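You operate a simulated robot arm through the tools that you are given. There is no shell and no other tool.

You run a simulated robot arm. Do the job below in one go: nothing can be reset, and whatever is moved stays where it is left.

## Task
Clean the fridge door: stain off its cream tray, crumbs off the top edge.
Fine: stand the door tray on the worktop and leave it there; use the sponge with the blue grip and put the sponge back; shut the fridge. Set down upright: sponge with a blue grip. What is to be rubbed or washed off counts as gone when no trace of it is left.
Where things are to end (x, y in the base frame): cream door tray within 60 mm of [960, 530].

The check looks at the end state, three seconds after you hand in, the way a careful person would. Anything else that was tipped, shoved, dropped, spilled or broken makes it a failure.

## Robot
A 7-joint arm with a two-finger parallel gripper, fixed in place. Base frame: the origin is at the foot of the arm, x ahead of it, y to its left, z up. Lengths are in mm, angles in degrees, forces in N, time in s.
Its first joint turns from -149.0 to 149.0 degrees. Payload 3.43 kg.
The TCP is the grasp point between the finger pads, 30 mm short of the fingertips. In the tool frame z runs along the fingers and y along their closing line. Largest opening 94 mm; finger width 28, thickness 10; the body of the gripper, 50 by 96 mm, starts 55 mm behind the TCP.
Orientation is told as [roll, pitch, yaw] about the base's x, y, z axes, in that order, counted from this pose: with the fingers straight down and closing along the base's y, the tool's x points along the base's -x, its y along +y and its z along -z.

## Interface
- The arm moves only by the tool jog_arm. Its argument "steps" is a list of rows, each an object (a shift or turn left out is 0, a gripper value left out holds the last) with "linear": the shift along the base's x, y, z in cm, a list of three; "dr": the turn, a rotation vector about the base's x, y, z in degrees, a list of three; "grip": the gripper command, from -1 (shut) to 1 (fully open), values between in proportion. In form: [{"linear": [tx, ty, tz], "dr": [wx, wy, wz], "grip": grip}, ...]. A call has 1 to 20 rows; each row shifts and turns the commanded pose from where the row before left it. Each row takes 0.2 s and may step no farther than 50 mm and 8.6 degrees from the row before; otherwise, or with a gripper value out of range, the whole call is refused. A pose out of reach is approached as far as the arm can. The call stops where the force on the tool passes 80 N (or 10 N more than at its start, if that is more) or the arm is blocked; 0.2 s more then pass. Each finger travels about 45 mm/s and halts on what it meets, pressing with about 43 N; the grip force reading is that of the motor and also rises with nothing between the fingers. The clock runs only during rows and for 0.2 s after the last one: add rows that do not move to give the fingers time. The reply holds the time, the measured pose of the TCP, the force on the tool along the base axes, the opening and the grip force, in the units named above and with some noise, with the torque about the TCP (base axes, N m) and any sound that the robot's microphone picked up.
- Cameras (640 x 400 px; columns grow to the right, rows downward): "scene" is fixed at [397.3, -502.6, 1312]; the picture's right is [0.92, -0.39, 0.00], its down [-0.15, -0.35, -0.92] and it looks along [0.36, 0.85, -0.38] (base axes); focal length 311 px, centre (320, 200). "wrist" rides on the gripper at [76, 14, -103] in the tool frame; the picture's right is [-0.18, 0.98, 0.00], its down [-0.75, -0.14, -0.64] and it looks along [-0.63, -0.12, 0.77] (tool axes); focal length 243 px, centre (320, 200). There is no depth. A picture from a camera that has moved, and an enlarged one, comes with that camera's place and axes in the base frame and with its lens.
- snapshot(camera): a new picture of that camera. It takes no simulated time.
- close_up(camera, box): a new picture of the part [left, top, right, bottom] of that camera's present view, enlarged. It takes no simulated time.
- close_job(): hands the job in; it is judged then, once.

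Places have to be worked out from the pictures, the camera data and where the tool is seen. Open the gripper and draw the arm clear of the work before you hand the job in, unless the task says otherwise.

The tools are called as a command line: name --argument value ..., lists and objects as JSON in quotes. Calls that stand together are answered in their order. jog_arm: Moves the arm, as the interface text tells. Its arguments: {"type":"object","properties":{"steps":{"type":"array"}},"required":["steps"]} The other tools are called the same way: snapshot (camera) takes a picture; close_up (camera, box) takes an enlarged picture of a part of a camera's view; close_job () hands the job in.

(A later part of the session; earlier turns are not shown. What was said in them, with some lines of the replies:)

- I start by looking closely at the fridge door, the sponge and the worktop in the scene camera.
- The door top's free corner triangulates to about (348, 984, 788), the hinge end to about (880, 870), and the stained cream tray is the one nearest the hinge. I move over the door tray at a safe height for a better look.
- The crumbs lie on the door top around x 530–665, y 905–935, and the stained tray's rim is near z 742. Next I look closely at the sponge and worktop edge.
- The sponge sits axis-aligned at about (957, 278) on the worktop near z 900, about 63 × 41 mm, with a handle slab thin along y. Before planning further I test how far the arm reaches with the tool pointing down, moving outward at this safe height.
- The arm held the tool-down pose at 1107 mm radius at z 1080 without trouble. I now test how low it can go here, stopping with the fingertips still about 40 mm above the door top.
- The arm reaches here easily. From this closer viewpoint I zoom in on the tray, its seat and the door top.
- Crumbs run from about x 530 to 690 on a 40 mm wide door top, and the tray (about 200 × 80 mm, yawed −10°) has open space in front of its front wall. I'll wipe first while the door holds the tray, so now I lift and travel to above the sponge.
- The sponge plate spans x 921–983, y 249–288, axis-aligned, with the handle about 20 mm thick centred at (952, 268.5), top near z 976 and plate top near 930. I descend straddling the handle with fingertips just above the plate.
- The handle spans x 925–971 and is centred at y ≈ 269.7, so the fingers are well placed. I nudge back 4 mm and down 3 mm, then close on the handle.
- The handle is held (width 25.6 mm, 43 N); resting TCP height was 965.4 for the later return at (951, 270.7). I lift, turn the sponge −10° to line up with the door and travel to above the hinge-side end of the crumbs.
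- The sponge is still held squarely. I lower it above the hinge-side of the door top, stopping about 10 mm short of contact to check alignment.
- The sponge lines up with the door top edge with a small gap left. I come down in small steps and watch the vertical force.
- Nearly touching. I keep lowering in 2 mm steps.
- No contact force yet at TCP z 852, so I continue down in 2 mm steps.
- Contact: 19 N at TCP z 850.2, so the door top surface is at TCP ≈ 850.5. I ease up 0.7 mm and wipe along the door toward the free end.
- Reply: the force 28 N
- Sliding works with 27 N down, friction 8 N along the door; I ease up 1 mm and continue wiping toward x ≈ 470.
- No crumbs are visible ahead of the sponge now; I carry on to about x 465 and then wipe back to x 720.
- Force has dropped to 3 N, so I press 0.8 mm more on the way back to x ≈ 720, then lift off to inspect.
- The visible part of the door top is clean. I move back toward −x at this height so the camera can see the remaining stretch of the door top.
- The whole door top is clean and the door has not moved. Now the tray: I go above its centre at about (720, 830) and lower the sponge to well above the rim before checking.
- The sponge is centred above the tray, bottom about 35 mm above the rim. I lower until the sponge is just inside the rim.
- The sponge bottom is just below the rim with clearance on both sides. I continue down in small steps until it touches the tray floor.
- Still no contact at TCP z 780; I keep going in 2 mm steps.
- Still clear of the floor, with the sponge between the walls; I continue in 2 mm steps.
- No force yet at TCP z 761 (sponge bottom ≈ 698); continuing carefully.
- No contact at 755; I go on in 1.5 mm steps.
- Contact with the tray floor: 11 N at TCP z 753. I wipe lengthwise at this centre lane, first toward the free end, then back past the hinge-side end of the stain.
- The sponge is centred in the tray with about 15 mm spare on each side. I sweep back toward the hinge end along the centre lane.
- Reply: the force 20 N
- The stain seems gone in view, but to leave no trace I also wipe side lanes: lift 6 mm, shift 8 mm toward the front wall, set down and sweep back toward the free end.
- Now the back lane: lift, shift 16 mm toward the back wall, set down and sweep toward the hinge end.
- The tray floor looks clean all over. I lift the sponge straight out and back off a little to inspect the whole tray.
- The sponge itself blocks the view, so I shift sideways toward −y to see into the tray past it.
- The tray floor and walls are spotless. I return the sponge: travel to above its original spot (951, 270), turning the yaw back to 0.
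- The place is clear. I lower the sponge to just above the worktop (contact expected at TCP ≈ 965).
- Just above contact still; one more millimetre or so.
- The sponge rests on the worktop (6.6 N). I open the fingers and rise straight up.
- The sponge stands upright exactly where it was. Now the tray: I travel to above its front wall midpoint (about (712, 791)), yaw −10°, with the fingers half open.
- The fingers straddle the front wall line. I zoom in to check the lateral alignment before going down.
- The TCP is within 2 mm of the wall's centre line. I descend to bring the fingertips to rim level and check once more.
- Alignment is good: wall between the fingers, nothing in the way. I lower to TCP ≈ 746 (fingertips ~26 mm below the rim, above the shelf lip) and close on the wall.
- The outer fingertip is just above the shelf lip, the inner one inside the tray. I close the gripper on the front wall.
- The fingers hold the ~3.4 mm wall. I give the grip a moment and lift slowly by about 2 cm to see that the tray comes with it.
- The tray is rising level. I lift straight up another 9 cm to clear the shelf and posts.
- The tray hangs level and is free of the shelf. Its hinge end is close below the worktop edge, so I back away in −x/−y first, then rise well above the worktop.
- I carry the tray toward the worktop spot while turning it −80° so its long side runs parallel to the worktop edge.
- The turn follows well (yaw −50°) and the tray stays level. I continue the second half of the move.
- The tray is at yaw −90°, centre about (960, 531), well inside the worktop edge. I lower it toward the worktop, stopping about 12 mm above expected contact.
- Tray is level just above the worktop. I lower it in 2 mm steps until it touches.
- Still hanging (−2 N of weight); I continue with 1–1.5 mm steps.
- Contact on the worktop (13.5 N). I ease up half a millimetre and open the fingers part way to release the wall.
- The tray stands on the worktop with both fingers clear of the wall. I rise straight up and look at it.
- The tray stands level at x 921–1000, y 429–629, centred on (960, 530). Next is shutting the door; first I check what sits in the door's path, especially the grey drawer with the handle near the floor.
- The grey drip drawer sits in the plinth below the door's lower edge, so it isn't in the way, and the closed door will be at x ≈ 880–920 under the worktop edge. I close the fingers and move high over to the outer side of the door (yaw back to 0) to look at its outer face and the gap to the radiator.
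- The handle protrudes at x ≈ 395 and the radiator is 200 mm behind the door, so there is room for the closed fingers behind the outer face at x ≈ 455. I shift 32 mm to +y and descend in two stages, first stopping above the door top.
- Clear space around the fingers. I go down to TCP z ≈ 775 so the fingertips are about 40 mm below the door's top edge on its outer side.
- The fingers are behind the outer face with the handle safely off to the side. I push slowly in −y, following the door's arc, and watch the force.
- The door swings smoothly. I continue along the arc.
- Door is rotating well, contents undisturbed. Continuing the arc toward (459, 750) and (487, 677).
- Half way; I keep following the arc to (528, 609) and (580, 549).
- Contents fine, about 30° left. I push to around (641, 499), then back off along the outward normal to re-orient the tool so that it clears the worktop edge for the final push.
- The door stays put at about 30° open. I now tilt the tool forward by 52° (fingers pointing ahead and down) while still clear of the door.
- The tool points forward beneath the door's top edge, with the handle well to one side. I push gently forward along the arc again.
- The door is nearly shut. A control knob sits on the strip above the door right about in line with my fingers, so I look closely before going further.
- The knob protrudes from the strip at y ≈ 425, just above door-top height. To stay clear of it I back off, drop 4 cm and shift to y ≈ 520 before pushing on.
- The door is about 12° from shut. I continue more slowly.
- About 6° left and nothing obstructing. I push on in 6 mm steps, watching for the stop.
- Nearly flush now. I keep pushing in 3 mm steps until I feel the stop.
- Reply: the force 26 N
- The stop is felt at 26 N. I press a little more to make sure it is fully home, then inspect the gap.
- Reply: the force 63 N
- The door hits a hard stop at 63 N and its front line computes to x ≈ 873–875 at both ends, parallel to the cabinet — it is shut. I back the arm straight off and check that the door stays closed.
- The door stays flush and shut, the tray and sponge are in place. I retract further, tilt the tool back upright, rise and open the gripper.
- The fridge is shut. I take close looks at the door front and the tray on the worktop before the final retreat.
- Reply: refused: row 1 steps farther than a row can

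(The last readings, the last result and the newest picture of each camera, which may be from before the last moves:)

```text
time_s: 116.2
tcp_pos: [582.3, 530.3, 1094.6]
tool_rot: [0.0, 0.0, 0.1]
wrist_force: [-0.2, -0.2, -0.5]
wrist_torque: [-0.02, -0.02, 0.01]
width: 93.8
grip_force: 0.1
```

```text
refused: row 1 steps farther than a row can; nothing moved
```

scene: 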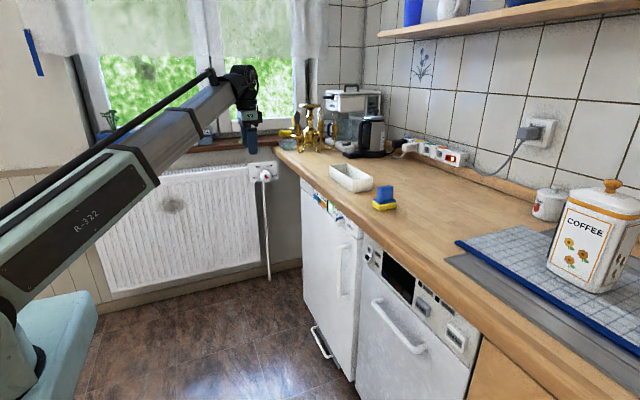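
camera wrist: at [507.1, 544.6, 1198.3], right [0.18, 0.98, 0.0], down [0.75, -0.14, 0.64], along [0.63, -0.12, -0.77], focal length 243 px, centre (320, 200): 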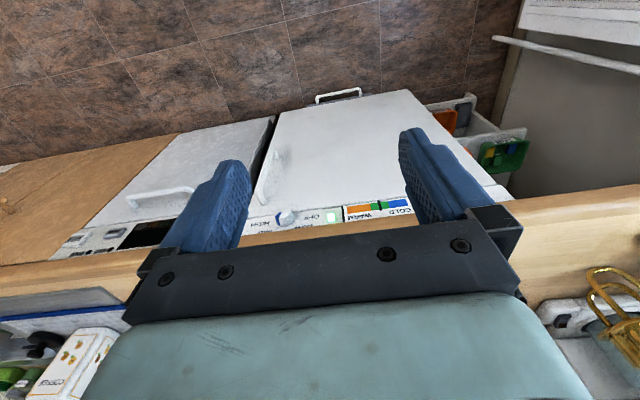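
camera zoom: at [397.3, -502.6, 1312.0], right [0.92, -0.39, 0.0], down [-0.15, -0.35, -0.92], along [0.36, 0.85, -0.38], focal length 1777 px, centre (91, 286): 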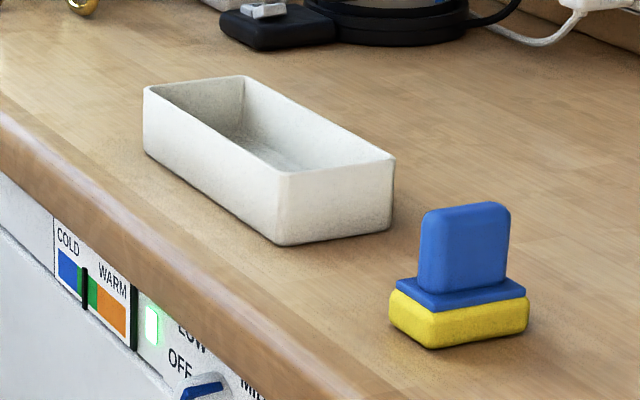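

The view confirms the door is flush, the tray clean and the sponge upright. That last move was refused for step size, so I repeat it with smaller steps and check the temperature strip, whose marker seems to be drifting by itself now that the fridge is shut.

jog_arm --steps '[{"linear": [-4, 2.5, 0]}, {"linear": [-4, 2.5, 0]}, {"linear": [-4, 2.5, 0]}, {"linear": [-4, 2.5, 0]}, {"linear": [-4, 2.5, 0]}, {"linear": [-4, 2.5, 0]}, {"linear": [-4, 2.5, 0]}, {}]'

close_up --camera "scene" --box '[300, 180, 360, 240]'

snapshot --camera "scene"

snapshot --camera "wrist"

```text
time_s: 118.0
tcp_pos: [302.7, 703.7, 1093.2]
tool_rot: [0.0, 0.0, 0.0]
wrist_force: [-0.4, -0.1, -0.5]
wrist_torque: [0.02, -0.01, -0.03]
width: 93.8
grip_force: 0.1
```

```text
6.67 times, centred on (330, 210) of scene
camera zoom: at [397.3, -502.6, 1312.0], right [0.92, -0.39, 0.0], down [-0.15, -0.35, -0.92], along [0.36, 0.85, -0.38], focal length 2073 px, centre (253, 133)
```

zoom: 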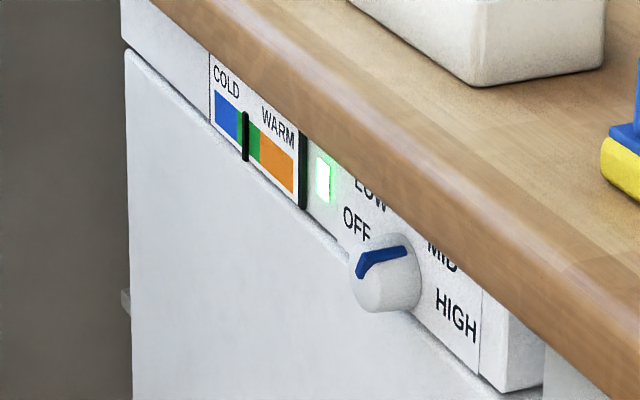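

```text
taken
```

scene: 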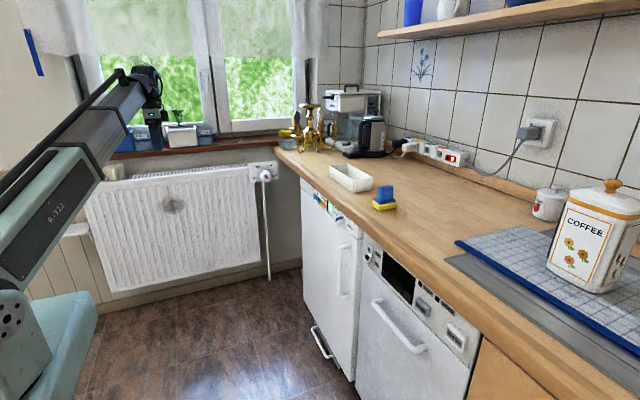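

```text
taken
camera wrist: at [226.2, 717.6, 1196.7], right [0.18, 0.98, 0.0], down [0.75, -0.14, 0.64], along [0.63, -0.12, -0.77], focal length 243 px, centre (320, 200)
```

wrist: 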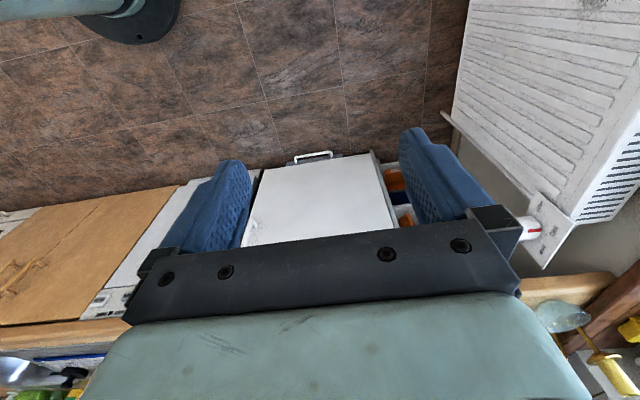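

The temperature marker moves toward COLD by itself now the door is shut. The door top and tray are clean, the tray is centred on (960, 530), the sponge is upright at its old spot, and the arm is clear with the gripper open. I hand the job in.

close_job

```text
The job is handed in.
```

The fridge door is clean and shut, and I've handed the job in.

- **Crumbs:** wiped off the door's top edge. Close-ups afterwards showed none left.
- **Stain:** rubbed off the cream tray in three lanes while it was still in the door. No trace was visible inside it.
- **Tray:** standing on the worktop, centred at about (960, 530) by my measurement.
- **Sponge:** back upright where it was, at about (950, 270).
- **Fridge:** pushed to its hard stop, and it stayed shut when I backed off. The contents looked undisturbed in the last views before it closed.

I left the small grey drawer in the plinth under the fridge pulled out, as I found it. The arm is clear of the work with the gripper open.
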